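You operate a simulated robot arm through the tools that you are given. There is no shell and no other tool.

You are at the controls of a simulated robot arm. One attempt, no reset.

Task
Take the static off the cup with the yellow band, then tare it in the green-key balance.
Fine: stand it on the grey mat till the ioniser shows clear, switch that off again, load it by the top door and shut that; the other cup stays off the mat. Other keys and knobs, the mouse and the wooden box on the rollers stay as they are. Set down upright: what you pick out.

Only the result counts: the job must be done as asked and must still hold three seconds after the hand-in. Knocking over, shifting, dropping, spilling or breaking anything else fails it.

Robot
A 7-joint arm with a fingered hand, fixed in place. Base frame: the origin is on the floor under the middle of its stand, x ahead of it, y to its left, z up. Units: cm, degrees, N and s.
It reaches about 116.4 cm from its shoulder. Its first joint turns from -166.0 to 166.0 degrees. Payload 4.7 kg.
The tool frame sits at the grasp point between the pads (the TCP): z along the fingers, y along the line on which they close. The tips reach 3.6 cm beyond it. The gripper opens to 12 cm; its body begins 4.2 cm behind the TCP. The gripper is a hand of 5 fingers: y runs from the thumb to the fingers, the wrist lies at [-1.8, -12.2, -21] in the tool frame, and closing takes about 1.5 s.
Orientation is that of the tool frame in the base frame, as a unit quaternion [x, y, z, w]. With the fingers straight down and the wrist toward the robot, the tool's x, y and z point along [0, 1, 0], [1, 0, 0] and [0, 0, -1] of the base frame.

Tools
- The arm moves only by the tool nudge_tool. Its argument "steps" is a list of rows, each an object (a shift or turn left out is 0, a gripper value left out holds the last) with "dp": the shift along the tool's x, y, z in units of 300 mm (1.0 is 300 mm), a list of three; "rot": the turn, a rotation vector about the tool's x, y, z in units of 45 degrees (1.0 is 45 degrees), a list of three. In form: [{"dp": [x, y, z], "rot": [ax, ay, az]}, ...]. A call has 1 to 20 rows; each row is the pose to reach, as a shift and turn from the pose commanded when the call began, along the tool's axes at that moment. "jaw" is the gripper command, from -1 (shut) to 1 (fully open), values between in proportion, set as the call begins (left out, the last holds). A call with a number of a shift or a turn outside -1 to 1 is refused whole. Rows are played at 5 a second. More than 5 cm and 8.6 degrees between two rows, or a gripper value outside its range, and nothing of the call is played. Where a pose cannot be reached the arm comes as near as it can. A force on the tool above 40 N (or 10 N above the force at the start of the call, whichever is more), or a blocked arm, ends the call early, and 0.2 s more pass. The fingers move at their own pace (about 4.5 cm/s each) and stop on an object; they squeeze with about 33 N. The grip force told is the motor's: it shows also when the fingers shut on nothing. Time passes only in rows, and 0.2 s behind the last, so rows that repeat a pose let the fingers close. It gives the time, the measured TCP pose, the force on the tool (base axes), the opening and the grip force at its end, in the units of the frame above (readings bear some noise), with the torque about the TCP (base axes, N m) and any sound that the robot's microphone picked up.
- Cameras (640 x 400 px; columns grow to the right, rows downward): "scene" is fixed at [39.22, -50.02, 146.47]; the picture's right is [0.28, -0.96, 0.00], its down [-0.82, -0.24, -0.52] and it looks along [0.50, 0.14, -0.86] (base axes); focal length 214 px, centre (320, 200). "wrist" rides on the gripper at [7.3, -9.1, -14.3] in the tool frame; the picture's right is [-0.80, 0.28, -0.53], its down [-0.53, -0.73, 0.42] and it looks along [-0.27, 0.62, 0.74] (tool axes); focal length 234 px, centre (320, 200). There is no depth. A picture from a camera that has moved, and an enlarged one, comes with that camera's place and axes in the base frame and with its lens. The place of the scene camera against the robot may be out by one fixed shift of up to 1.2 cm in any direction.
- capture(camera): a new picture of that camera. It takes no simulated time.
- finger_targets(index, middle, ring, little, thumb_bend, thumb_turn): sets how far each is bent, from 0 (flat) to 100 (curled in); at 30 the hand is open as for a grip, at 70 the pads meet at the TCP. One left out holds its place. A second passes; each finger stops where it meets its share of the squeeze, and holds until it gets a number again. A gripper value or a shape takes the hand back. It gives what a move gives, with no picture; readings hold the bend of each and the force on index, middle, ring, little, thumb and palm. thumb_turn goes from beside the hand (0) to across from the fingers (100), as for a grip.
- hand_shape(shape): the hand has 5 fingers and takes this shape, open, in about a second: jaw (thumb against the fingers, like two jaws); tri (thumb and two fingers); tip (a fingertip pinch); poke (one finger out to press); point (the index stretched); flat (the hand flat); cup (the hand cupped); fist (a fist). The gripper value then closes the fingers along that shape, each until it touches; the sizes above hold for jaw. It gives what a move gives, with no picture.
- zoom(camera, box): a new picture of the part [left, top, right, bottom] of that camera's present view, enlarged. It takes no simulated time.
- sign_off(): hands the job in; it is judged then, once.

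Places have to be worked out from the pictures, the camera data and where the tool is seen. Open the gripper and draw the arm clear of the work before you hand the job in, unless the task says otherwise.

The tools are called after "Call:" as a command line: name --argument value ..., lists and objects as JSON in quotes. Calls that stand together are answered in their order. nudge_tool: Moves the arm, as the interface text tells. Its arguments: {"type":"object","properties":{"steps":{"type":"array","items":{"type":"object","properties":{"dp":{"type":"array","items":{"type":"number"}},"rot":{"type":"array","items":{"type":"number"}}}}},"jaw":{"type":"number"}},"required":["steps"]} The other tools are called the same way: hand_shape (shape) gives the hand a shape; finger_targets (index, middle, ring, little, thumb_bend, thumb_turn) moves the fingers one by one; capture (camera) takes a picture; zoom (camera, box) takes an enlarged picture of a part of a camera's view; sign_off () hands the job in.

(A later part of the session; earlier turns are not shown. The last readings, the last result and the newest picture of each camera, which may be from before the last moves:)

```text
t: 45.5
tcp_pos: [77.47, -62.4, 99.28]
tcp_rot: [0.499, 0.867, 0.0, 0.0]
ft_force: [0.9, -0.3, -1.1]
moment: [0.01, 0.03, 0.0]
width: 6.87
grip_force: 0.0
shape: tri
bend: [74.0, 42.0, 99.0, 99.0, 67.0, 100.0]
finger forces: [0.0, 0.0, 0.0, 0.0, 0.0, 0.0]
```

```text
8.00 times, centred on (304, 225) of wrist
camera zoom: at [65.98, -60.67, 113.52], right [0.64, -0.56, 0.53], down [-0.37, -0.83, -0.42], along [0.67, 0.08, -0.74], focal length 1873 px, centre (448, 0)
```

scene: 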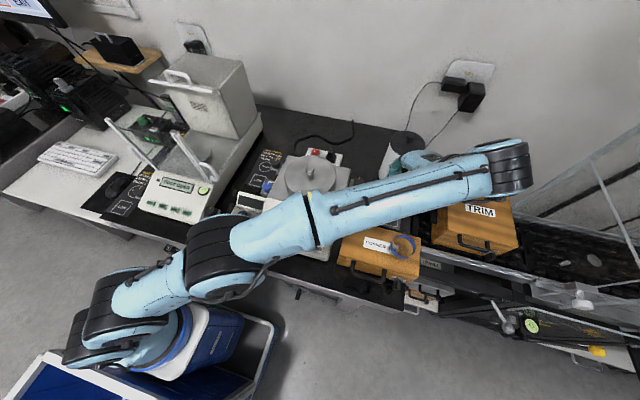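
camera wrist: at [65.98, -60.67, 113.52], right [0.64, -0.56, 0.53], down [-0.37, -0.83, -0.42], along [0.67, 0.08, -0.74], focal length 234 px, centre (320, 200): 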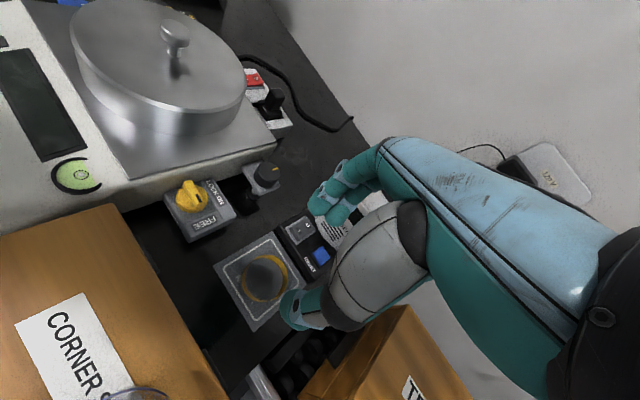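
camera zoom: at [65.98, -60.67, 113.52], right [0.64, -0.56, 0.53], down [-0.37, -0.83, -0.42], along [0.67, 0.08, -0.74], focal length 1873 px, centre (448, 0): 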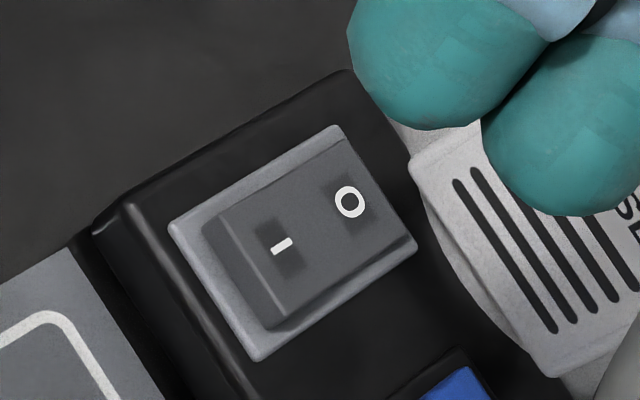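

The switch is at O (off) with the I end raised at about (85.7, -59.9, 83.9). I'll back off upward, return to yaw 0, and switch to the "poke" shape to find the fingertip.

Call:
nudge_tool --steps '[{"dp": [0.03, -0.02, -0.1], "rot": [0, 0, 0.1]}, {"dp": [0.09, -0.06, -0.2], "rot": [0, 0, 0.22]}, {"dp": [0.15, -0.1, -0.3], "rot": [0, 0, 0.36]}, {"dp": [0.21, -0.15, -0.38], "rot": [0, 0, 0.52]}, {"dp": [0.285, -0.201, -0.423], "rot": [0, 0, 0.667]}, {"dp": [0.285, -0.201, -0.423], "rot": [0, 0, 0.667]}]'

Call:
hand_shape --shape "poke"

Call:
capture --camera "wrist"

Call:
capture --camera "scene"

```text
t: 46.9
tcp_pos: [67.94, -57.96, 112.02]
tcp_rot: [0.707, 0.707, 0.0, -0.001]
ft_force: [0.3, 1.2, 0.5]
moment: [-0.05, 0.01, 0.01]
width: 6.89
grip_force: 0.0
shape: tri
bend: [74.0, 42.0, 99.0, 99.0, 67.0, 100.0]
finger forces: [0.0, 0.0, 0.0, 0.0, 0.1, 0.1]
```

```text
t: 47.8
tcp_pos: [67.96, -57.97, 111.92]
tcp_rot: [0.707, 0.708, 0.0, 0.001]
ft_force: [0.0, 0.6, -0.2]
moment: [-0.03, 0.01, -0.01]
width: 0.0
grip_force: 0.1
shape: poke
bend: [70.0, 70.0, 99.0, 99.0, 100.0, 100.0]
finger forces: [0.0, 0.0, 0.1, 0.1, 0.1, 0.1]
```

```text
taken
camera wrist: at [58.9, -50.67, 126.26], right [0.28, -0.8, 0.53], down [-0.73, -0.53, -0.42], along [0.62, -0.27, -0.74], focal length 234 px, centre (320, 200)
```

wrist: 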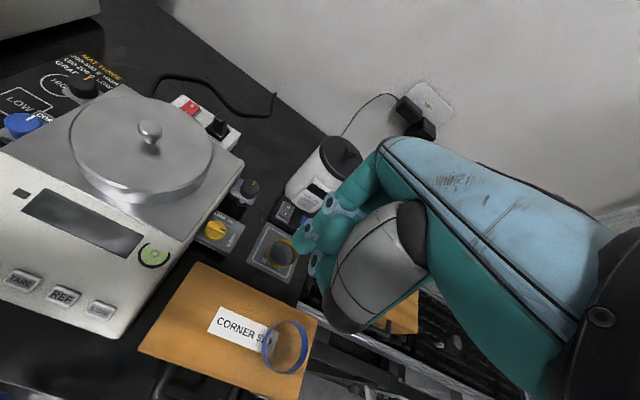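

```text
taken
```

scene: 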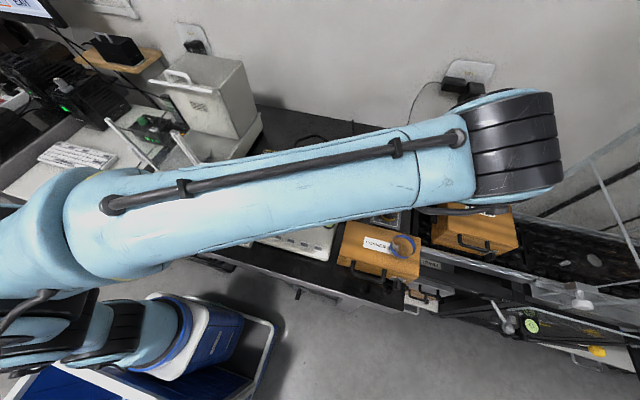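

I'll zoom in on the poking hand.

Call:
zoom --camera "wrist" --box '[260, 140, 452, 340]'

Call:
zoom --camera "wrist" --box '[232, 180, 360, 300]'

```text
2.00 times, centred on (356, 240) of wrist
camera zoom: at [58.9, -50.67, 126.26], right [0.28, -0.8, 0.53], down [-0.73, -0.53, -0.42], along [0.62, -0.27, -0.74], focal length 468 px, centre (248, 120)
```

zoom: 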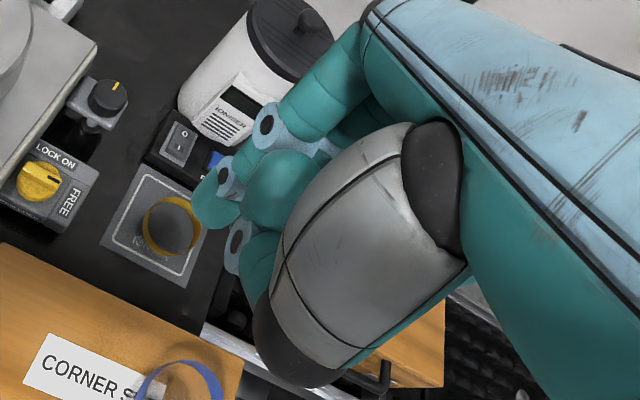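

```text
3.33 times, centred on (296, 240) of wrist
camera zoom: at [58.9, -50.67, 126.26], right [0.28, -0.8, 0.53], down [-0.73, -0.53, -0.42], along [0.62, -0.27, -0.74], focal length 781 px, centre (400, 67)
```

zoom: 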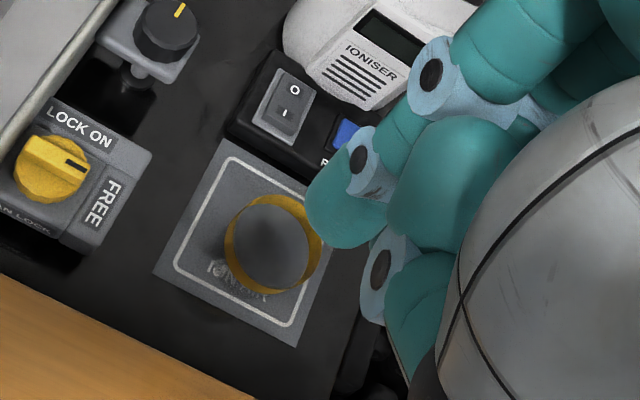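

The index tip is near tool (1.1, -0.2, 3.6), but the middle finger is also at 70 and might reach the RESET button. I'll curl the middle fully so that only the index protrudes, and look again.

Call:
finger_targets --index 62 --middle 100 --ring 100 --little 100 --thumb_bend 60 --thumb_turn 0

Call:
zoom --camera "wrist" --box '[232, 140, 424, 340]'

Call:
capture --camera "wrist"

```text
t: 48.8
tcp_pos: [67.94, -58.05, 111.99]
tcp_rot: [0.707, 0.707, 0.001, 0.001]
ft_force: [-0.3, 1.2, -0.5]
moment: [0.02, 0.01, -0.01]
width: 12.28
grip_force: 0.1
shape: fingers
bend: [62.0, 100.0, 100.0, 100.0, 60.0, 0.0]
finger forces: [0.0, 0.1, 0.0, 0.0, 0.0, 0.0]
```

```text
2.00 times, centred on (328, 240) of wrist
camera zoom: at [58.9, -50.67, 126.26], right [0.28, -0.8, 0.53], down [-0.73, -0.53, -0.42], along [0.62, -0.27, -0.74], focal length 468 px, centre (304, 120)
```

zoom: 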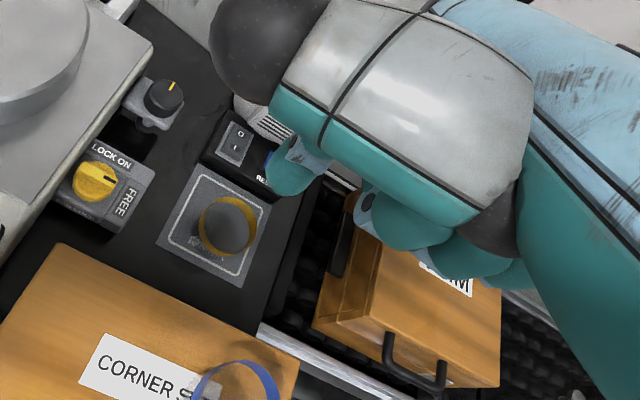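

```text
taken
camera wrist: at [58.9, -50.67, 126.26], right [0.28, -0.8, 0.53], down [-0.73, -0.53, -0.42], along [0.62, -0.27, -0.74], focal length 234 px, centre (320, 200)
```

wrist: 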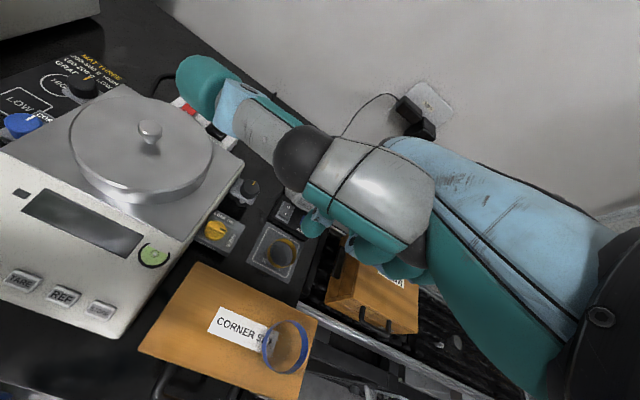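

The index alone now protrudes, but the thumb sticks out sideways. I'll fold the thumb and check.

Call:
finger_targets --thumb_bend 100 --thumb_turn 40

Call:
capture --camera "wrist"

```text
t: 49.8
tcp_pos: [67.97, -57.93, 111.98]
tcp_rot: [0.707, 0.707, 0.0, 0.0]
ft_force: [0.5, 0.1, 0.3]
moment: [0.01, 0.02, 0.0]
width: 5.42
grip_force: 0.2
shape: fingers
bend: [62.0, 100.0, 100.0, 100.0, 100.0, 41.0]
finger forces: [0.0, 0.0, 0.0, 0.0, 0.0, 0.0]
```

```text
taken
camera wrist: at [58.9, -50.67, 126.26], right [0.28, -0.8, 0.53], down [-0.73, -0.53, -0.42], along [0.62, -0.27, -0.74], focal length 234 px, centre (320, 200)
```

wrist: 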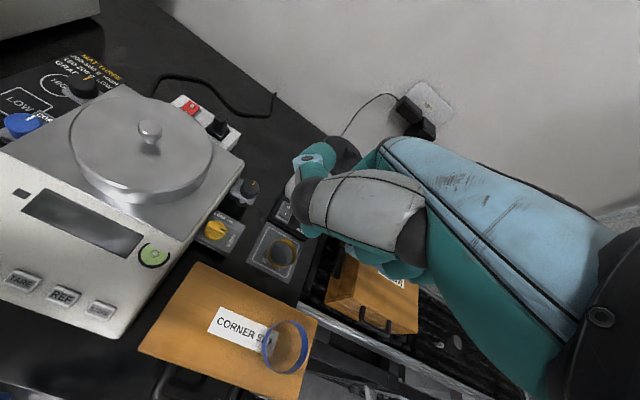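

The thumb is now folded up beside the index, well above its tip. Zooming on the index tip relative to the switch.

Call:
zoom --camera "wrist" --box '[244, 170, 372, 250]'

Call:
zoom --camera "wrist" --box '[284, 190, 364, 300]'

```text
5.00 times, centred on (308, 210) of wrist
camera zoom: at [58.9, -50.67, 126.26], right [0.28, -0.8, 0.53], down [-0.73, -0.53, -0.42], along [0.62, -0.27, -0.74], focal length 1171 px, centre (380, 150)
```

zoom: 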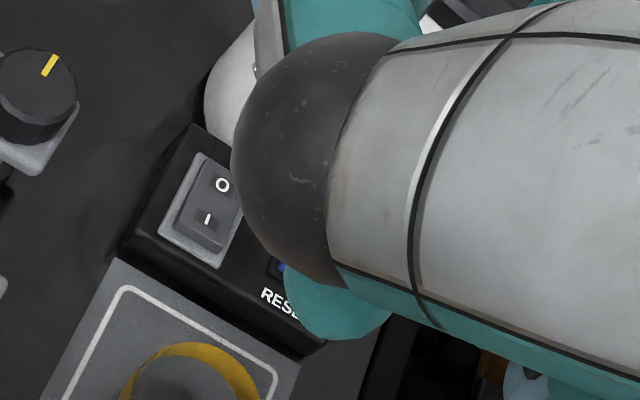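

```text
3.64 times, centred on (324, 245) of wrist
camera zoom: at [58.9, -50.67, 126.26], right [0.28, -0.8, 0.53], down [-0.73, -0.53, -0.42], along [0.62, -0.27, -0.74], focal length 852 px, centre (306, 36)
```

zoom: 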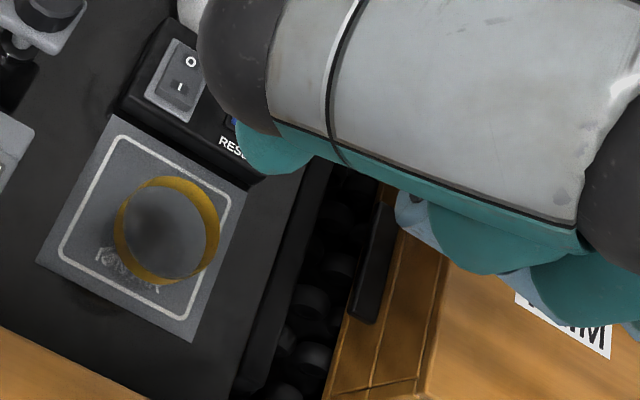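

The knuckles would hit the ioniser body if the index is that bent. I'll straighten the index to roughly vertical (bend 35) so the fingertip leads and the palm stays in front, and look again.

Call:
finger_targets --index 36

Call:
capture --camera "wrist"

Call:
zoom --camera "wrist" --box '[232, 130, 392, 230]'

```text
t: 50.8
tcp_pos: [68.02, -58.01, 111.9]
tcp_rot: [0.707, 0.707, 0.0, -0.001]
ft_force: [0.2, 0.0, -0.6]
moment: [-0.01, -0.07, 0.01]
width: 5.04
grip_force: 0.0
shape: fingers
bend: [36.0, 100.0, 100.0, 100.0, 100.0, 41.0]
finger forces: [0.1, 0.1, 0.0, 0.1, 0.0, 0.0]
```

```text
taken
camera wrist: at [58.9, -50.67, 126.26], right [0.28, -0.8, 0.53], down [-0.73, -0.53, -0.42], along [0.62, -0.27, -0.74], focal length 234 px, centre (320, 200)
```

wrist: 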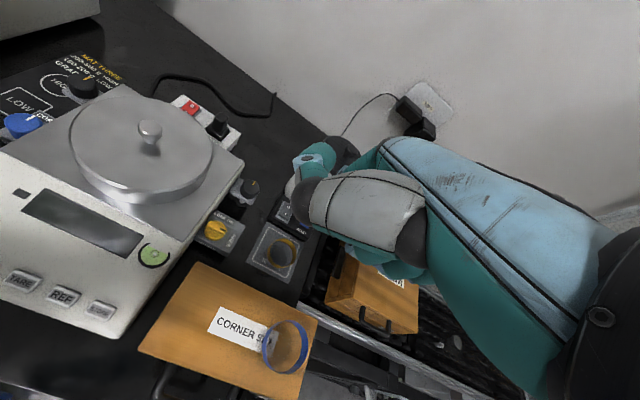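

```text
4.00 times, centred on (312, 180) of wrist
camera zoom: at [58.9, -50.67, 126.26], right [0.28, -0.8, 0.53], down [-0.73, -0.53, -0.42], along [0.62, -0.27, -0.74], focal length 937 px, centre (352, 280)
```

zoom: 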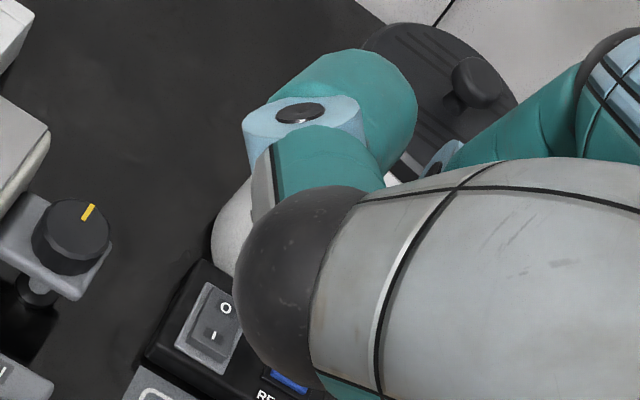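

The thumb hides the index tip from this camera. I'll try the thumb at turn 0 fully bent.

Call:
finger_targets --thumb_bend 100 --thumb_turn 0

Call:
capture --camera "wrist"

Call:
finger_targets --thumb_bend 100 --thumb_turn 75

Call:
capture --camera "wrist"

```text
t: 51.8
tcp_pos: [68.02, -57.92, 111.92]
tcp_rot: [0.707, 0.707, 0.0, 0.0]
ft_force: [-0.2, 0.2, -0.2]
moment: [0.03, 0.0, -0.02]
width: 6.65
grip_force: 0.0
shape: fingers
bend: [36.0, 100.0, 100.0, 100.0, 100.0, 0.0]
finger forces: [0.0, 0.0, 0.0, 0.0, 0.1, 0.0]
```

```text
taken
camera wrist: at [58.9, -50.67, 126.26], right [0.28, -0.8, 0.53], down [-0.73, -0.53, -0.42], along [0.62, -0.27, -0.74], focal length 234 px, centre (320, 200)
```

wrist: 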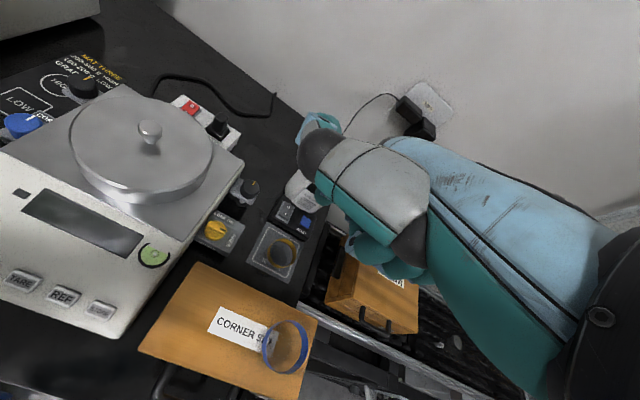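

```text
t: 52.8
tcp_pos: [67.85, -58.03, 111.89]
tcp_rot: [0.707, 0.707, -0.001, 0.0]
ft_force: [-0.4, -0.3, -0.7]
moment: [0.02, 0.02, -0.02]
width: 3.86
grip_force: 0.1
shape: fingers
bend: [36.0, 100.0, 100.0, 100.0, 100.0, 76.0]
finger forces: [0.1, 0.0, 0.1, 0.0, 0.1, 0.0]
```

```text
taken
camera wrist: at [58.9, -50.67, 126.26], right [0.28, -0.8, 0.53], down [-0.73, -0.53, -0.42], along [0.62, -0.27, -0.74], focal length 234 px, centre (320, 200)
```

wrist: 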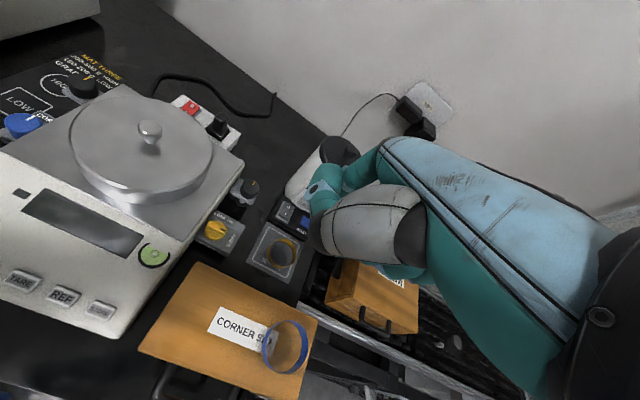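

I'll zoom here to see whether the index tip is visible.

Call:
zoom --camera "wrist" --box '[264, 150, 392, 250]'

Call:
finger_targets --thumb_bend 30 --thumb_turn 100

Call:
zoom --camera "wrist" --box '[224, 130, 416, 370]'

Call:
zoom --camera "wrist" --box '[264, 160, 360, 250]'

```text
4.00 times, centred on (328, 200) of wrist
camera zoom: at [58.9, -50.67, 126.26], right [0.28, -0.8, 0.53], down [-0.73, -0.53, -0.42], along [0.62, -0.27, -0.74], focal length 937 px, centre (288, 200)
```

zoom: 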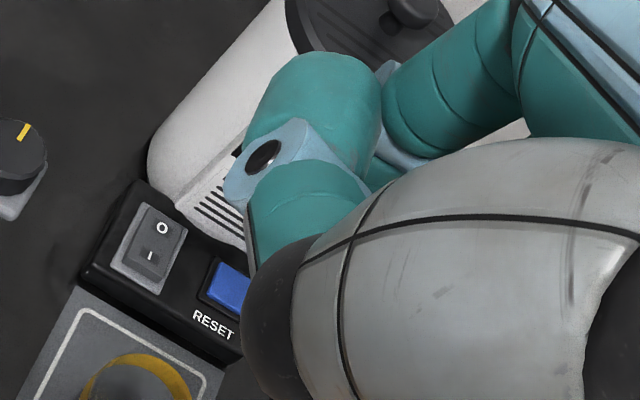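

```text
t: 53.8
tcp_pos: [67.95, -58.03, 111.95]
tcp_rot: [0.707, 0.707, 0.0, 0.0]
ft_force: [-0.4, -0.4, 0.2]
moment: [-0.03, 0.03, 0.06]
width: 11.31
grip_force: 0.1
shape: fingers
bend: [36.0, 100.0, 100.0, 100.0, 30.0, 98.0]
finger forces: [0.0, 0.0, 0.0, 0.0, 0.0, 0.0]
```

```text
1.67 times, centred on (320, 250) of wrist
camera zoom: at [58.9, -50.67, 126.26], right [0.28, -0.8, 0.53], down [-0.73, -0.53, -0.42], along [0.62, -0.27, -0.74], focal length 390 px, centre (320, 117)
```

zoom: 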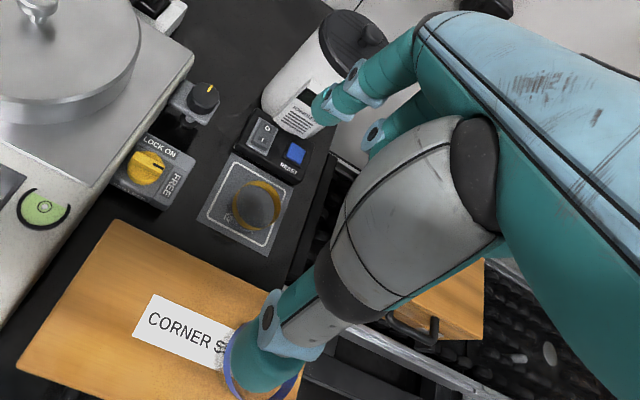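

```text
4.44 times, centred on (312, 205) of wrist
camera zoom: at [58.9, -50.67, 126.26], right [0.28, -0.8, 0.53], down [-0.73, -0.53, -0.42], along [0.62, -0.27, -0.74], focal length 1041 px, centre (356, 178)
```

zoom: 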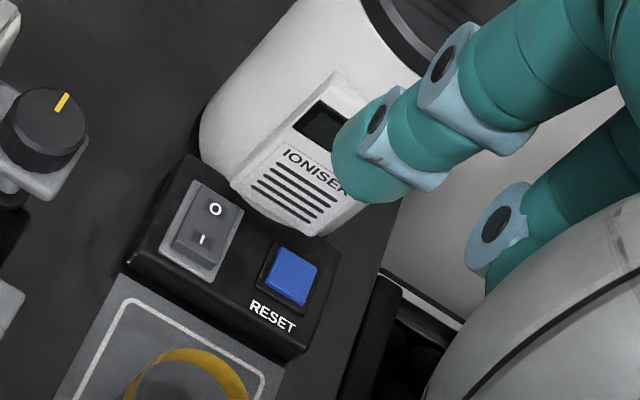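

With thumb at 30 and the others curled, the index tip is at about tool (0.3, 6.7, 5.3). I'll move so it hovers ~3 cm above the I end of the rocker, keeping clear of the cup and ioniser.

Call:
nudge_tool --steps '[{"dp": [-0.015, 0.08, 0.08]}, {"dp": [-0.03, 0.16, 0.16]}, {"dp": [-0.045, 0.24, 0.24]}, {"dp": [-0.06, 0.31, 0.34]}, {"dp": [-0.072, 0.355, 0.45]}, {"dp": [-0.072, 0.355, 0.56]}, {"dp": [-0.072, 0.355, 0.665]}, {"dp": [-0.072, 0.355, 0.665]}]'

Call:
capture --camera "wrist"

Call:
zoom --camera "wrist" --box '[240, 160, 368, 240]'

```text
t: 55.6
tcp_pos: [78.64, -59.96, 91.73]
tcp_rot: [0.706, 0.708, -0.001, 0.0]
ft_force: [0.9, 0.0, 0.3]
moment: [0.02, -0.03, 0.0]
width: 11.34
grip_force: 0.1
shape: fingers
bend: [36.0, 100.0, 100.0, 100.0, 30.0, 98.0]
finger forces: [0.0, 0.0, 0.0, 0.0, 0.0, 0.1]
```

```text
taken
camera wrist: at [69.48, -52.84, 106.02], right [0.28, -0.8, 0.53], down [-0.73, -0.53, -0.42], along [0.62, -0.27, -0.74], focal length 234 px, centre (320, 200)
```

wrist: 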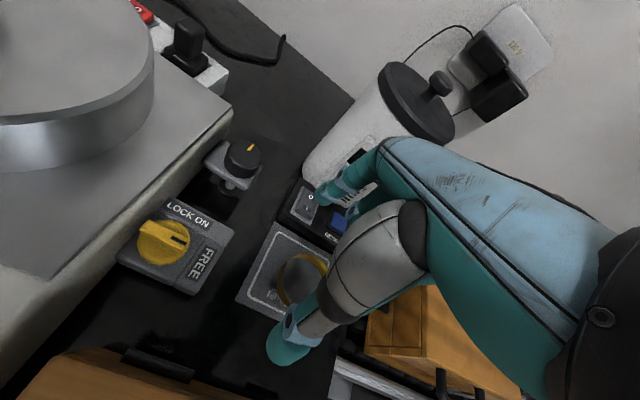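

```text
5.00 times, centred on (304, 200) of wrist
camera zoom: at [69.48, -52.84, 106.02], right [0.28, -0.8, 0.53], down [-0.73, -0.53, -0.42], along [0.62, -0.27, -0.74], focal length 1171 px, centre (400, 200)
```

zoom: 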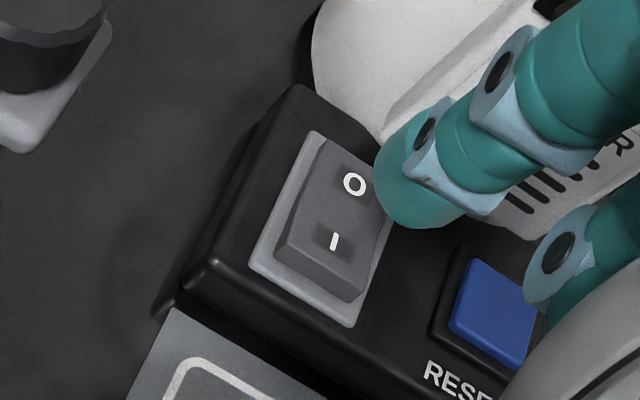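

The geometry lines up: descending about 2.6 cm brings the tip onto the I end. I'll lower 2 cm and then step gently.

Call:
nudge_tool --steps '[{"dp": [0, 0, 0.03]}, {"dp": [0, 0, 0.06]}, {"dp": [0, 0, 0.06]}]'

Call:
zoom --camera "wrist" --box '[240, 160, 368, 240]'

Call:
zoom --camera "wrist" --box '[200, 180, 392, 380]'

```text
t: 56.4
tcp_pos: [78.53, -60.12, 90.1]
tcp_rot: [0.707, 0.707, 0.001, 0.0]
ft_force: [0.4, 0.1, 0.1]
moment: [-0.01, -0.01, -0.01]
width: 11.35
grip_force: 0.1
shape: fingers
bend: [36.0, 100.0, 100.0, 100.0, 30.0, 98.0]
finger forces: [0.0, 0.0, 0.1, 0.1, 0.0, 0.0]
```

```text
5.00 times, centred on (304, 200) of wrist
camera zoom: at [69.53, -52.84, 104.32], right [0.28, -0.8, 0.53], down [-0.73, -0.53, -0.42], along [0.62, -0.27, -0.74], focal length 1171 px, centre (400, 200)
```

zoom: 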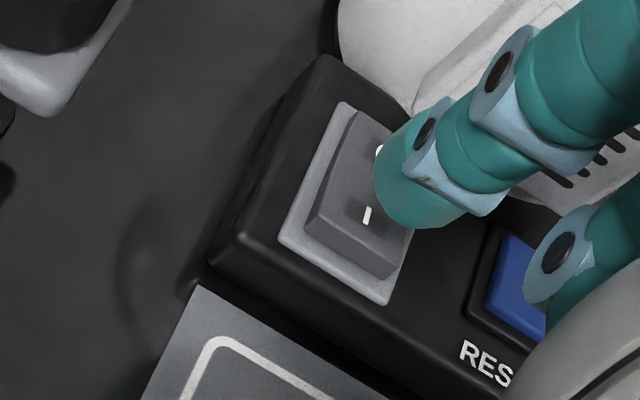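

```text
2.00 times, centred on (296, 280) of wrist
camera zoom: at [69.53, -52.84, 104.32], right [0.28, -0.8, 0.53], down [-0.73, -0.53, -0.42], along [0.62, -0.27, -0.74], focal length 468 px, centre (368, 40)
```

zoom: 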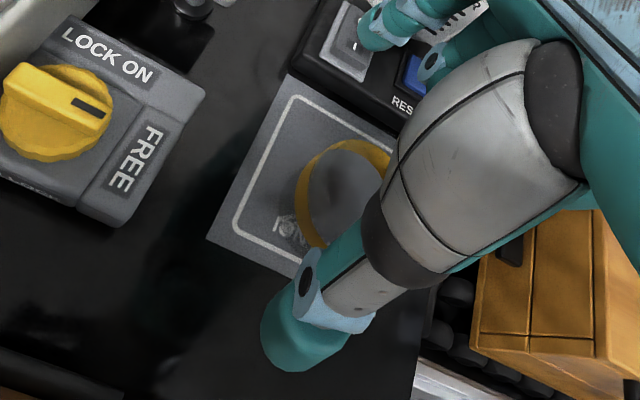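

Alignment is holding and the thumb is clear of the cup. Stepping down in 3 mm increments.

Call:
nudge_tool --steps '[{"dp": [0, 0, 0.012]}, {"dp": [0, 0, 0.012]}]'

Call:
nudge_tool --steps '[{"dp": [0, 0, 0.01]}, {"dp": [0, 0, 0.01]}]'

Call:
zoom --camera "wrist" --box '[240, 160, 368, 240]'

```text
t: 57.0
tcp_pos: [78.54, -60.08, 89.67]
tcp_rot: [0.708, 0.706, 0.001, 0.0]
ft_force: [0.4, 0.0, 0.5]
moment: [0.03, 0.01, 0.0]
width: 11.35
grip_force: 0.0
shape: fingers
bend: [36.0, 100.0, 100.0, 100.0, 30.0, 98.0]
finger forces: [0.0, 0.0, 0.0, 0.0, 0.1, 0.1]
```

```text
t: 57.6
tcp_pos: [78.61, -59.97, 89.32]
tcp_rot: [0.708, 0.707, 0.0, 0.0]
ft_force: [0.7, -0.8, 0.1]
moment: [0.01, 0.04, 0.02]
width: 11.34
grip_force: 0.1
shape: fingers
bend: [36.0, 100.0, 100.0, 100.0, 30.0, 98.0]
finger forces: [0.0, 0.0, 0.1, 0.0, 0.0, 0.0]
```

```text
5.00 times, centred on (304, 200) of wrist
camera zoom: at [69.54, -52.81, 103.68], right [0.28, -0.8, 0.53], down [-0.73, -0.53, -0.42], along [0.62, -0.27, -0.74], focal length 1171 px, centre (400, 200)
```

zoom: 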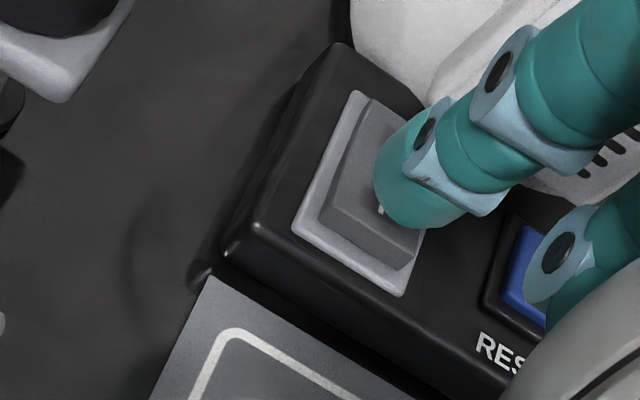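

Nearly touching. Continuing to step down until the index registers force.

Call:
nudge_tool --steps '[{"dp": [0, 0, 0.01]}, {"dp": [0, 0, 0.01]}]'

Call:
nudge_tool --steps '[{"dp": [0, 0, 0.01]}, {"dp": [0, 0, 0.01]}]'

Call:
zoom --camera "wrist" --box '[240, 160, 368, 240]'

```text
t: 58.2
tcp_pos: [78.67, -60.05, 89.06]
tcp_rot: [0.707, 0.707, 0.0, 0.001]
ft_force: [0.5, 0.1, -1.0]
moment: [-0.01, -0.02, 0.0]
width: 11.33
grip_force: 0.0
shape: fingers
bend: [36.0, 100.0, 100.0, 100.0, 30.0, 98.0]
finger forces: [0.0, 0.0, 0.0, 0.0, 0.0, 0.0]
```

```text
t: 58.8
tcp_pos: [78.65, -60.16, 88.78]
tcp_rot: [0.707, 0.707, 0.0, 0.0]
ft_force: [-0.4, -0.1, 0.1]
moment: [-0.02, 0.0, 0.01]
width: 11.35
grip_force: 0.0
shape: fingers
bend: [36.0, 100.0, 100.0, 100.0, 30.0, 98.0]
finger forces: [0.0, 0.0, 0.0, 0.0, 0.1, 0.0]
```

```text
5.00 times, centred on (304, 200) of wrist
camera zoom: at [69.59, -52.79, 103.09], right [0.28, -0.8, 0.53], down [-0.73, -0.53, -0.42], along [0.62, -0.27, -0.74], focal length 1171 px, centre (400, 200)
```

zoom: 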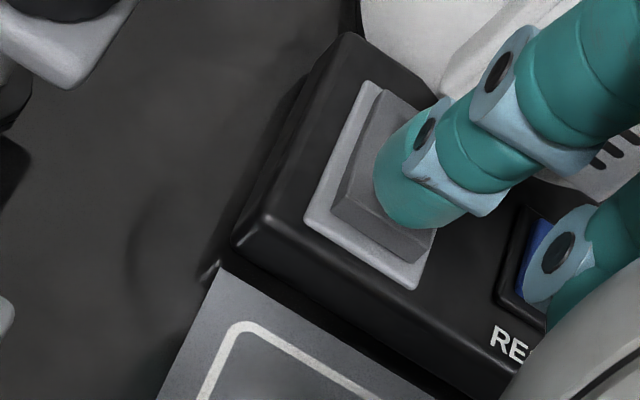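

No contact yet, so the tip is slightly shorter than estimated; I'll shift +0.5 cm in x to stay on the I half and continue down.

Call:
nudge_tool --steps '[{"dp": [0, 0.017, 0]}, {"dp": [0, 0.017, 0.008]}, {"dp": [0, 0.017, 0.008]}]'

Call:
nudge_tool --steps '[{"dp": [0, 0, 0.008]}, {"dp": [0, 0, 0.008]}]'

Call:
zoom --camera "wrist" --box '[240, 160, 368, 240]'

```text
t: 59.6
tcp_pos: [79.25, -60.03, 88.5]
tcp_rot: [0.707, 0.707, 0.0, 0.0]
ft_force: [-0.2, 0.8, 0.0]
moment: [-0.01, 0.01, -0.03]
width: 11.34
grip_force: 0.1
shape: fingers
bend: [36.0, 100.0, 100.0, 100.0, 30.0, 98.0]
finger forces: [0.1, 0.1, 0.1, 0.0, 0.0, 0.0]
```

```text
t: 60.2
tcp_pos: [79.19, -60.03, 88.41]
tcp_rot: [0.707, 0.707, -0.001, 0.001]
ft_force: [-0.8, 0.1, -0.1]
moment: [-0.04, 0.02, -0.01]
width: 11.37
grip_force: 0.1
shape: fingers
bend: [36.0, 100.0, 100.0, 100.0, 30.0, 98.0]
finger forces: [0.0, 0.1, 0.1, 0.0, 0.0, 0.1]
```

```text
5.00 times, centred on (304, 200) of wrist
camera zoom: at [70.12, -52.76, 102.64], right [0.28, -0.8, 0.53], down [-0.73, -0.53, -0.42], along [0.62, -0.27, -0.74], focal length 1171 px, centre (400, 200)
```

zoom: 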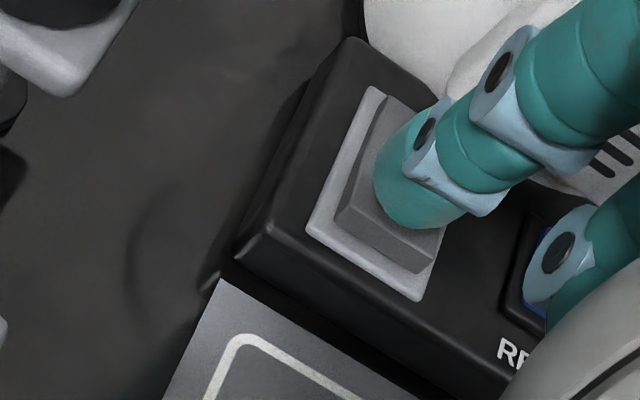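

Still hovering. Continuing down in small steps.

Call:
nudge_tool --steps '[{"dp": [0, 0, 0.008]}, {"dp": [0, 0, 0.008]}]'

Call:
nudge_tool --steps '[{"dp": [0, 0, 0.008]}, {"dp": [0, 0, 0.008]}]'

Call:
zoom --camera "wrist" --box '[240, 160, 368, 240]'

```text
t: 60.8
tcp_pos: [79.21, -59.99, 88.12]
tcp_rot: [0.707, 0.708, 0.0, 0.0]
ft_force: [-0.5, 0.5, 0.0]
moment: [0.01, 0.02, -0.03]
width: 11.33
grip_force: 0.1
shape: fingers
bend: [36.0, 100.0, 100.0, 100.0, 30.0, 98.0]
finger forces: [0.0, 0.1, 0.0, 0.0, 0.0, 0.0]
```

```text
t: 61.4
tcp_pos: [79.28, -60.03, 87.86]
tcp_rot: [0.707, 0.707, 0.0, 0.0]
ft_force: [0.8, 0.2, 0.5]
moment: [-0.03, 0.0, -0.04]
width: 11.33
grip_force: 0.1
shape: fingers
bend: [36.0, 100.0, 100.0, 100.0, 30.0, 98.0]
finger forces: [0.0, 0.1, 0.0, 0.1, 0.1, 0.0]
```

```text
5.00 times, centred on (304, 200) of wrist
camera zoom: at [70.17, -52.77, 102.12], right [0.28, -0.8, 0.53], down [-0.73, -0.53, -0.42], along [0.62, -0.27, -0.74], focal length 1171 px, centre (400, 200)
```

zoom: 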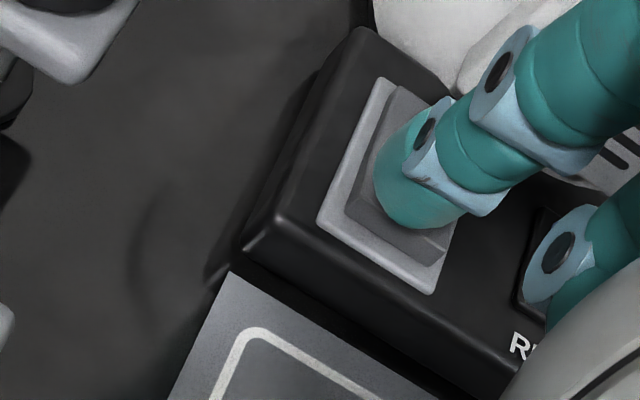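

The tip is shorter than estimated (z_t < 4), so its true offset is nearer (0.7, 5.85). I'll shift +0.5 cm in x and -0.5 cm in y to stay on the I half, then continue down.

Call:
nudge_tool --steps '[{"dp": [-0.016, 0.02, 0]}, {"dp": [-0.016, 0.02, 0]}, {"dp": [-0.016, 0.02, 0.008]}, {"dp": [-0.016, 0.02, 0.008]}]'

Call:
nudge_tool --steps '[{"dp": [0, 0, 0.008]}, {"dp": [0, 0, 0.008]}]'

Call:
zoom --camera "wrist" --box '[240, 160, 368, 240]'

```text
t: 62.4
tcp_pos: [79.85, -60.51, 87.47]
tcp_rot: [0.707, 0.707, 0.0, 0.0]
ft_force: [-0.9, 0.6, -0.5]
moment: [-0.03, -0.03, 0.01]
width: 11.34
grip_force: 0.2
shape: fingers
bend: [36.0, 100.0, 100.0, 100.0, 30.0, 98.0]
finger forces: [0.0, 0.0, 0.0, 0.1, 0.0, 0.0]
```

```text
t: 63.0
tcp_pos: [79.83, -60.54, 87.21]
tcp_rot: [0.707, 0.708, 0.0, 0.0]
ft_force: [-0.1, 0.1, 0.3]
moment: [0.01, 0.04, -0.01]
width: 11.36
grip_force: 0.0
shape: fingers
bend: [36.0, 100.0, 100.0, 100.0, 30.0, 98.0]
finger forces: [0.0, 0.0, 0.0, 0.0, 0.0, 0.0]
```

```text
5.00 times, centred on (304, 200) of wrist
camera zoom: at [70.73, -53.21, 101.62], right [0.28, -0.8, 0.53], down [-0.73, -0.53, -0.42], along [0.62, -0.27, -0.74], focal length 1171 px, centre (400, 200)
```

zoom: 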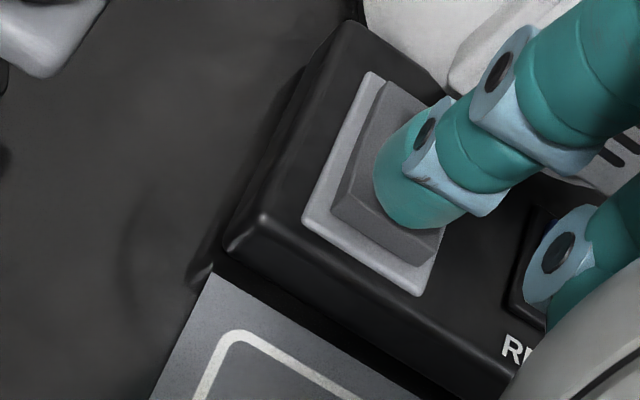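

Re-triangulating the switch frame gives its near edge at x ≈ 85.2 and z ≈ 82.2, so the I end is at about (86.3, -59.9, 83). I'll shift +0.6 cm in x and continue down.

Call:
nudge_tool --steps '[{"dp": [0.003, 0.02, 0]}, {"dp": [0.003, 0.02, 0]}, {"dp": [0.003, 0.02, 0.007]}, {"dp": [0.003, 0.02, 0.007]}]'

Call:
nudge_tool --steps '[{"dp": [0, 0, 0.007]}, {"dp": [0, 0, 0.007]}]'

Call:
zoom --camera "wrist" --box '[240, 160, 368, 240]'

Call:
zoom --camera "wrist" --box '[200, 180, 392, 380]'

```text
t: 64.0
tcp_pos: [80.39, -60.42, 87.15]
tcp_rot: [0.707, 0.708, -0.001, 0.0]
ft_force: [0.7, 0.6, 0.5]
moment: [-0.01, 0.01, -0.01]
width: 11.32
grip_force: 0.0
shape: fingers
bend: [36.0, 100.0, 100.0, 100.0, 30.0, 98.0]
finger forces: [0.1, 0.0, 0.1, 0.1, 0.0, 0.0]
```

```text
t: 64.6
tcp_pos: [80.3, -60.37, 86.85]
tcp_rot: [0.707, 0.707, 0.0, 0.0]
ft_force: [-0.1, -0.3, -0.5]
moment: [-0.02, -0.02, -0.01]
width: 11.36
grip_force: 0.1
shape: fingers
bend: [36.0, 100.0, 100.0, 100.0, 30.0, 98.0]
finger forces: [0.0, 0.0, 0.1, 0.1, 0.0, 0.1]
```

```text
5.00 times, centred on (304, 200) of wrist
camera zoom: at [71.24, -53.19, 101.22], right [0.28, -0.8, 0.53], down [-0.73, -0.53, -0.42], along [0.62, -0.27, -0.74], focal length 1171 px, centre (400, 200)
```

zoom: 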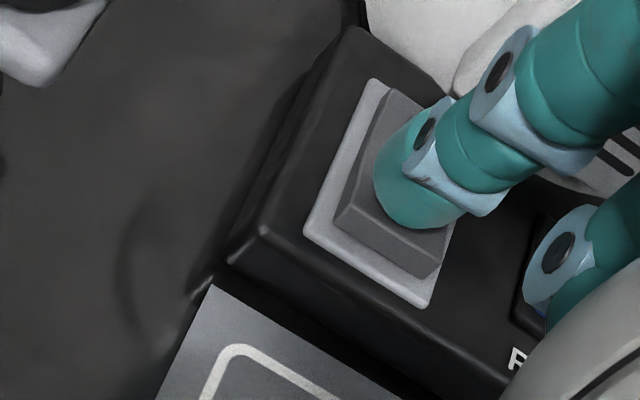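

```text
2.00 times, centred on (296, 280) of wrist
camera zoom: at [71.24, -53.19, 101.22], right [0.28, -0.8, 0.53], down [-0.73, -0.53, -0.42], along [0.62, -0.27, -0.74], focal length 468 px, centre (368, 40)
```

zoom: 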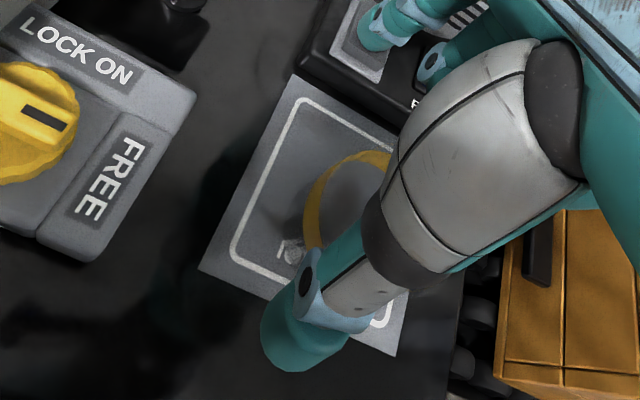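

The thumb is rather near the cup, so I'll open it slightly away (bend 12) before going lower.

Call:
finger_targets --thumb_bend 12

Call:
zoom --camera "wrist" --box '[180, 180, 392, 390]'

```text
t: 65.6
tcp_pos: [80.31, -60.39, 86.99]
tcp_rot: [0.707, 0.707, 0.0, -0.001]
ft_force: [-1.1, -0.6, 0.4]
moment: [0.02, 0.01, -0.01]
width: 13.03
grip_force: 0.0
shape: fingers
bend: [36.0, 100.0, 100.0, 100.0, 12.0, 96.0]
finger forces: [0.1, 0.0, 0.0, 0.1, 0.0, 0.1]
```

```text
1.90 times, centred on (286, 285) of wrist
camera zoom: at [71.25, -53.19, 101.22], right [0.28, -0.8, 0.53], down [-0.73, -0.53, -0.42], along [0.62, -0.27, -0.74], focal length 446 px, centre (385, 38)
```

zoom: 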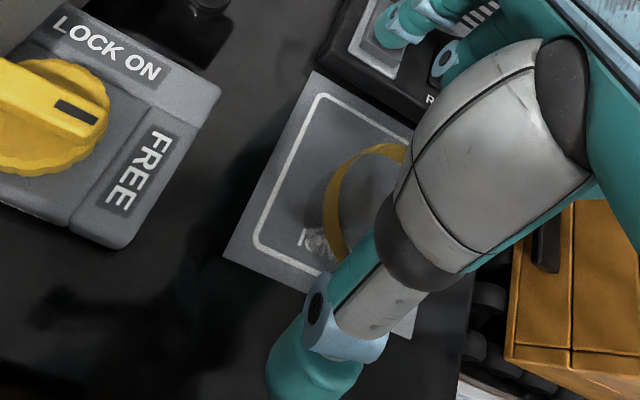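

Clearance to the cup is still modest, so I'll rise, fold the thumb up beside the index (turn 40, bend 100), and then press with force feedback.

Call:
nudge_tool --steps '[{"dp": [0, 0, -0.1]}, {"dp": [0, 0, -0.2]}, {"dp": [0, 0, -0.2]}]'

Call:
finger_targets --thumb_bend 100 --thumb_turn 40

Call:
nudge_tool --steps '[{"dp": [0, 0, 0.08]}, {"dp": [0, 0, 0.15]}, {"dp": [0, 0, 0.195]}, {"dp": [0, 0, 0.195]}]'

Call:
capture --camera "wrist"

```text
t: 66.4
tcp_pos: [80.39, -60.6, 93.05]
tcp_rot: [0.707, 0.707, -0.001, 0.0]
ft_force: [0.8, 0.4, 0.0]
moment: [0.02, 0.02, 0.0]
width: 13.04
grip_force: 0.1
shape: fingers
bend: [36.0, 100.0, 100.0, 100.0, 12.0, 96.0]
finger forces: [0.0, 0.0, 0.0, 0.0, 0.0, 0.0]
```

```text
t: 67.4
tcp_pos: [80.39, -60.46, 92.99]
tcp_rot: [0.707, 0.707, 0.0, -0.001]
ft_force: [0.1, -0.5, -0.3]
moment: [0.02, 0.0, 0.04]
width: 5.0
grip_force: 0.1
shape: fingers
bend: [36.0, 100.0, 100.0, 100.0, 100.0, 41.0]
finger forces: [0.0, 0.0, 0.1, 0.0, 0.0, 0.0]
```

```text
t: 68.4
tcp_pos: [80.4, -60.41, 86.94]
tcp_rot: [0.707, 0.707, 0.0, 0.0]
ft_force: [0.0, -0.6, 0.3]
moment: [0.02, 0.0, 0.01]
width: 5.02
grip_force: 0.1
shape: fingers
bend: [36.0, 100.0, 100.0, 100.0, 100.0, 41.0]
finger forces: [0.0, 0.1, 0.1, 0.1, 0.0, 0.1]
```

```text
taken
camera wrist: at [71.27, -53.13, 101.34], right [0.28, -0.8, 0.53], down [-0.73, -0.53, -0.42], along [0.62, -0.27, -0.74], focal length 234 px, centre (320, 200)
```

wrist: 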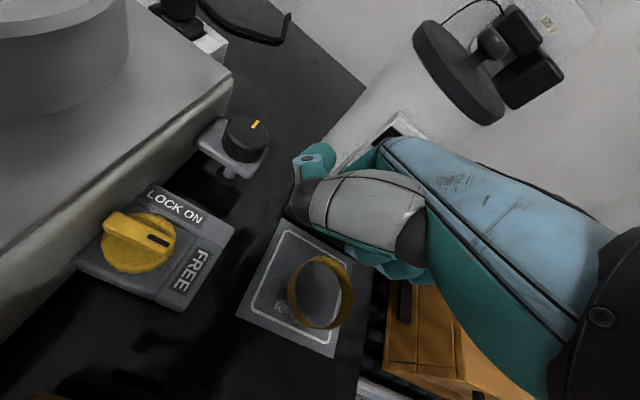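

The thumb is out of the way and the ioniser display is visible. Now stepping down onto the I end.

Call:
nudge_tool --steps '[{"dp": [0, 0, 0.01]}, {"dp": [0, 0, 0.01]}]'

Call:
nudge_tool --steps '[{"dp": [0, 0, 0.01]}, {"dp": [0, 0, 0.01]}]'

Call:
nudge_tool --steps '[{"dp": [0, 0, 0.01]}, {"dp": [0, 0, 0.01]}]'

Call:
capture --camera "wrist"

```text
t: 69.0
tcp_pos: [80.3, -60.41, 86.71]
tcp_rot: [0.707, 0.707, 0.0, 0.0]
ft_force: [-0.5, 0.1, 1.1]
moment: [0.01, -0.05, 0.01]
width: 5.04
grip_force: 0.8
shape: fingers
bend: [36.0, 100.0, 100.0, 100.0, 100.0, 41.0]
finger forces: [0.9, 0.1, 0.1, 0.0, 0.0, 0.0]
```

```text
t: 69.6
tcp_pos: [80.26, -60.53, 86.48]
tcp_rot: [0.708, 0.706, 0.0, -0.001]
ft_force: [-0.4, -0.4, 3.3]
moment: [0.06, -0.09, 0.0]
width: 5.01
grip_force: 1.4
shape: fingers
bend: [36.0, 100.0, 100.0, 100.0, 100.0, 41.0]
finger forces: [2.6, 0.1, 0.0, 0.1, 0.0, 0.0]
```

```text
t: 70.2
tcp_pos: [80.27, -60.5, 86.38]
tcp_rot: [0.708, 0.707, 0.0, 0.001]
ft_force: [-5.5, 1.1, 15.8]
moment: [0.18, -0.85, 0.08]
width: 5.01
grip_force: 8.1
shape: fingers
bend: [36.0, 100.0, 100.0, 100.0, 100.0, 41.0]
finger forces: [16.0, 0.1, 0.0, 0.0, 0.1, 0.0]
```

```text
taken
camera wrist: at [71.15, -53.15, 100.67], right [0.28, -0.8, 0.53], down [-0.73, -0.53, -0.43], along [0.62, -0.27, -0.74], focal length 234 px, centre (320, 200)
```

wrist: 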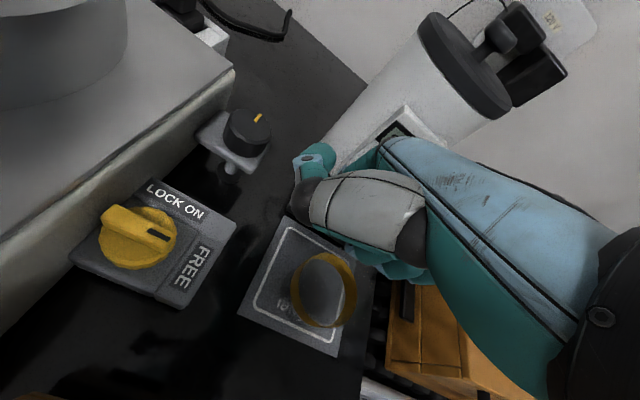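

Contact: force rose from 1 N to 16 N, so the rocker likely tipped. I'll check the ioniser display.

Call:
zoom --camera "wrist" --box '[340, 90, 468, 170]'

Call:
zoom --camera "scene" --box '[340, 120, 468, 200]'

```text
5.00 times, centred on (404, 130) of wrist
camera zoom: at [71.15, -53.15, 100.67], right [0.28, -0.8, 0.53], down [-0.73, -0.53, -0.43], along [0.62, -0.27, -0.74], focal length 1171 px, centre (-100, 550)
```

zoom: 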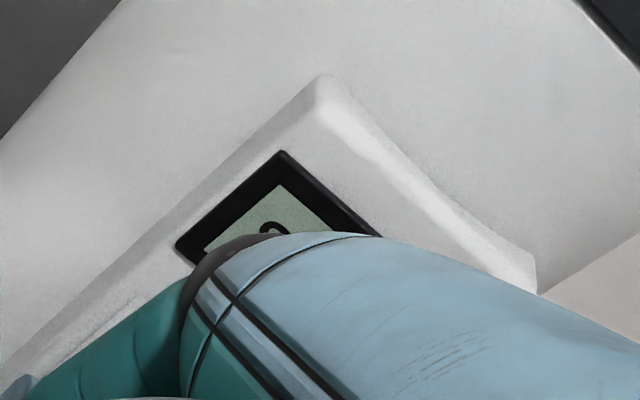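

```text
5.00 times, centred on (404, 160) of scene
camera zoom: at [39.22, -50.02, 146.47], right [0.28, -0.96, 0.0], down [-0.82, -0.24, -0.52], along [0.5, 0.14, -0.86], focal length 1072 px, centre (-100, 400)
```

zoom: 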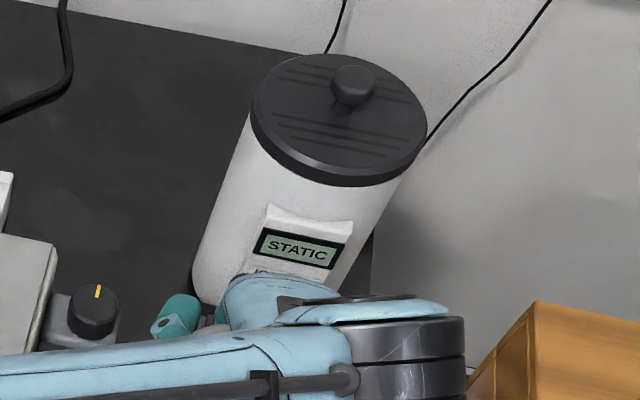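

The ioniser is on and shows "STATIC". I'll raise the finger and wait, watching the display with the scene camera.

Call:
nudge_tool --steps '[{"dp": [0, 0, -0.05]}, {"dp": [0, 0, -0.12]}, {"dp": [0, 0, -0.2]}, {"dp": [0, 0, -0.2]}, {"dp": [0, 0, -0.2]}, {"dp": [0, 0, -0.2]}, {"dp": [0, 0, -0.2]}, {"dp": [0, 0, -0.2]}, {"dp": [0, 0, -0.2]}, {"dp": [0, 0, -0.2]}]'

Call:
zoom --camera "scene" --box '[340, 120, 468, 200]'

Call:
capture --camera "wrist"

```text
t: 72.4
tcp_pos: [80.54, -60.44, 92.05]
tcp_rot: [0.707, 0.707, 0.0, 0.0]
ft_force: [-0.1, 0.0, 0.2]
moment: [-0.03, -0.01, 0.04]
width: 5.02
grip_force: 0.0
shape: fingers
bend: [36.0, 100.0, 100.0, 100.0, 100.0, 41.0]
finger forces: [0.0, 0.0, 0.0, 0.1, 0.0, 0.0]
```

```text
5.00 times, centred on (404, 160) of scene
camera zoom: at [39.22, -50.02, 146.47], right [0.28, -0.96, 0.0], down [-0.82, -0.24, -0.52], along [0.5, 0.14, -0.86], focal length 1072 px, centre (-100, 400)
```

zoom: 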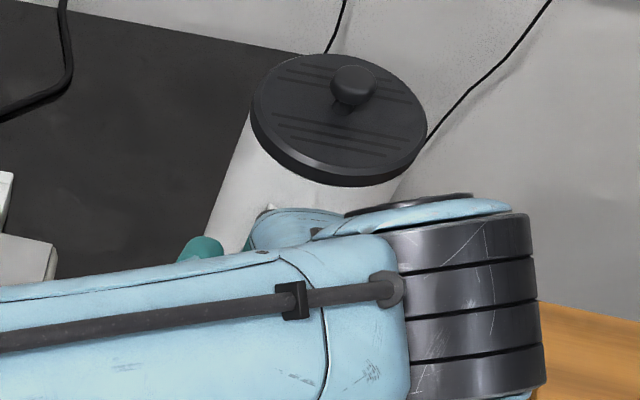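

```text
taken
camera wrist: at [71.3, -53.17, 106.38], right [0.28, -0.8, 0.53], down [-0.73, -0.53, -0.42], along [0.62, -0.27, -0.74], focal length 234 px, centre (320, 200)
```

wrist: 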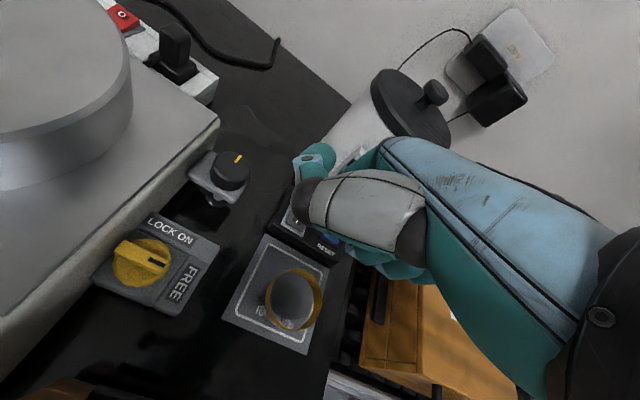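

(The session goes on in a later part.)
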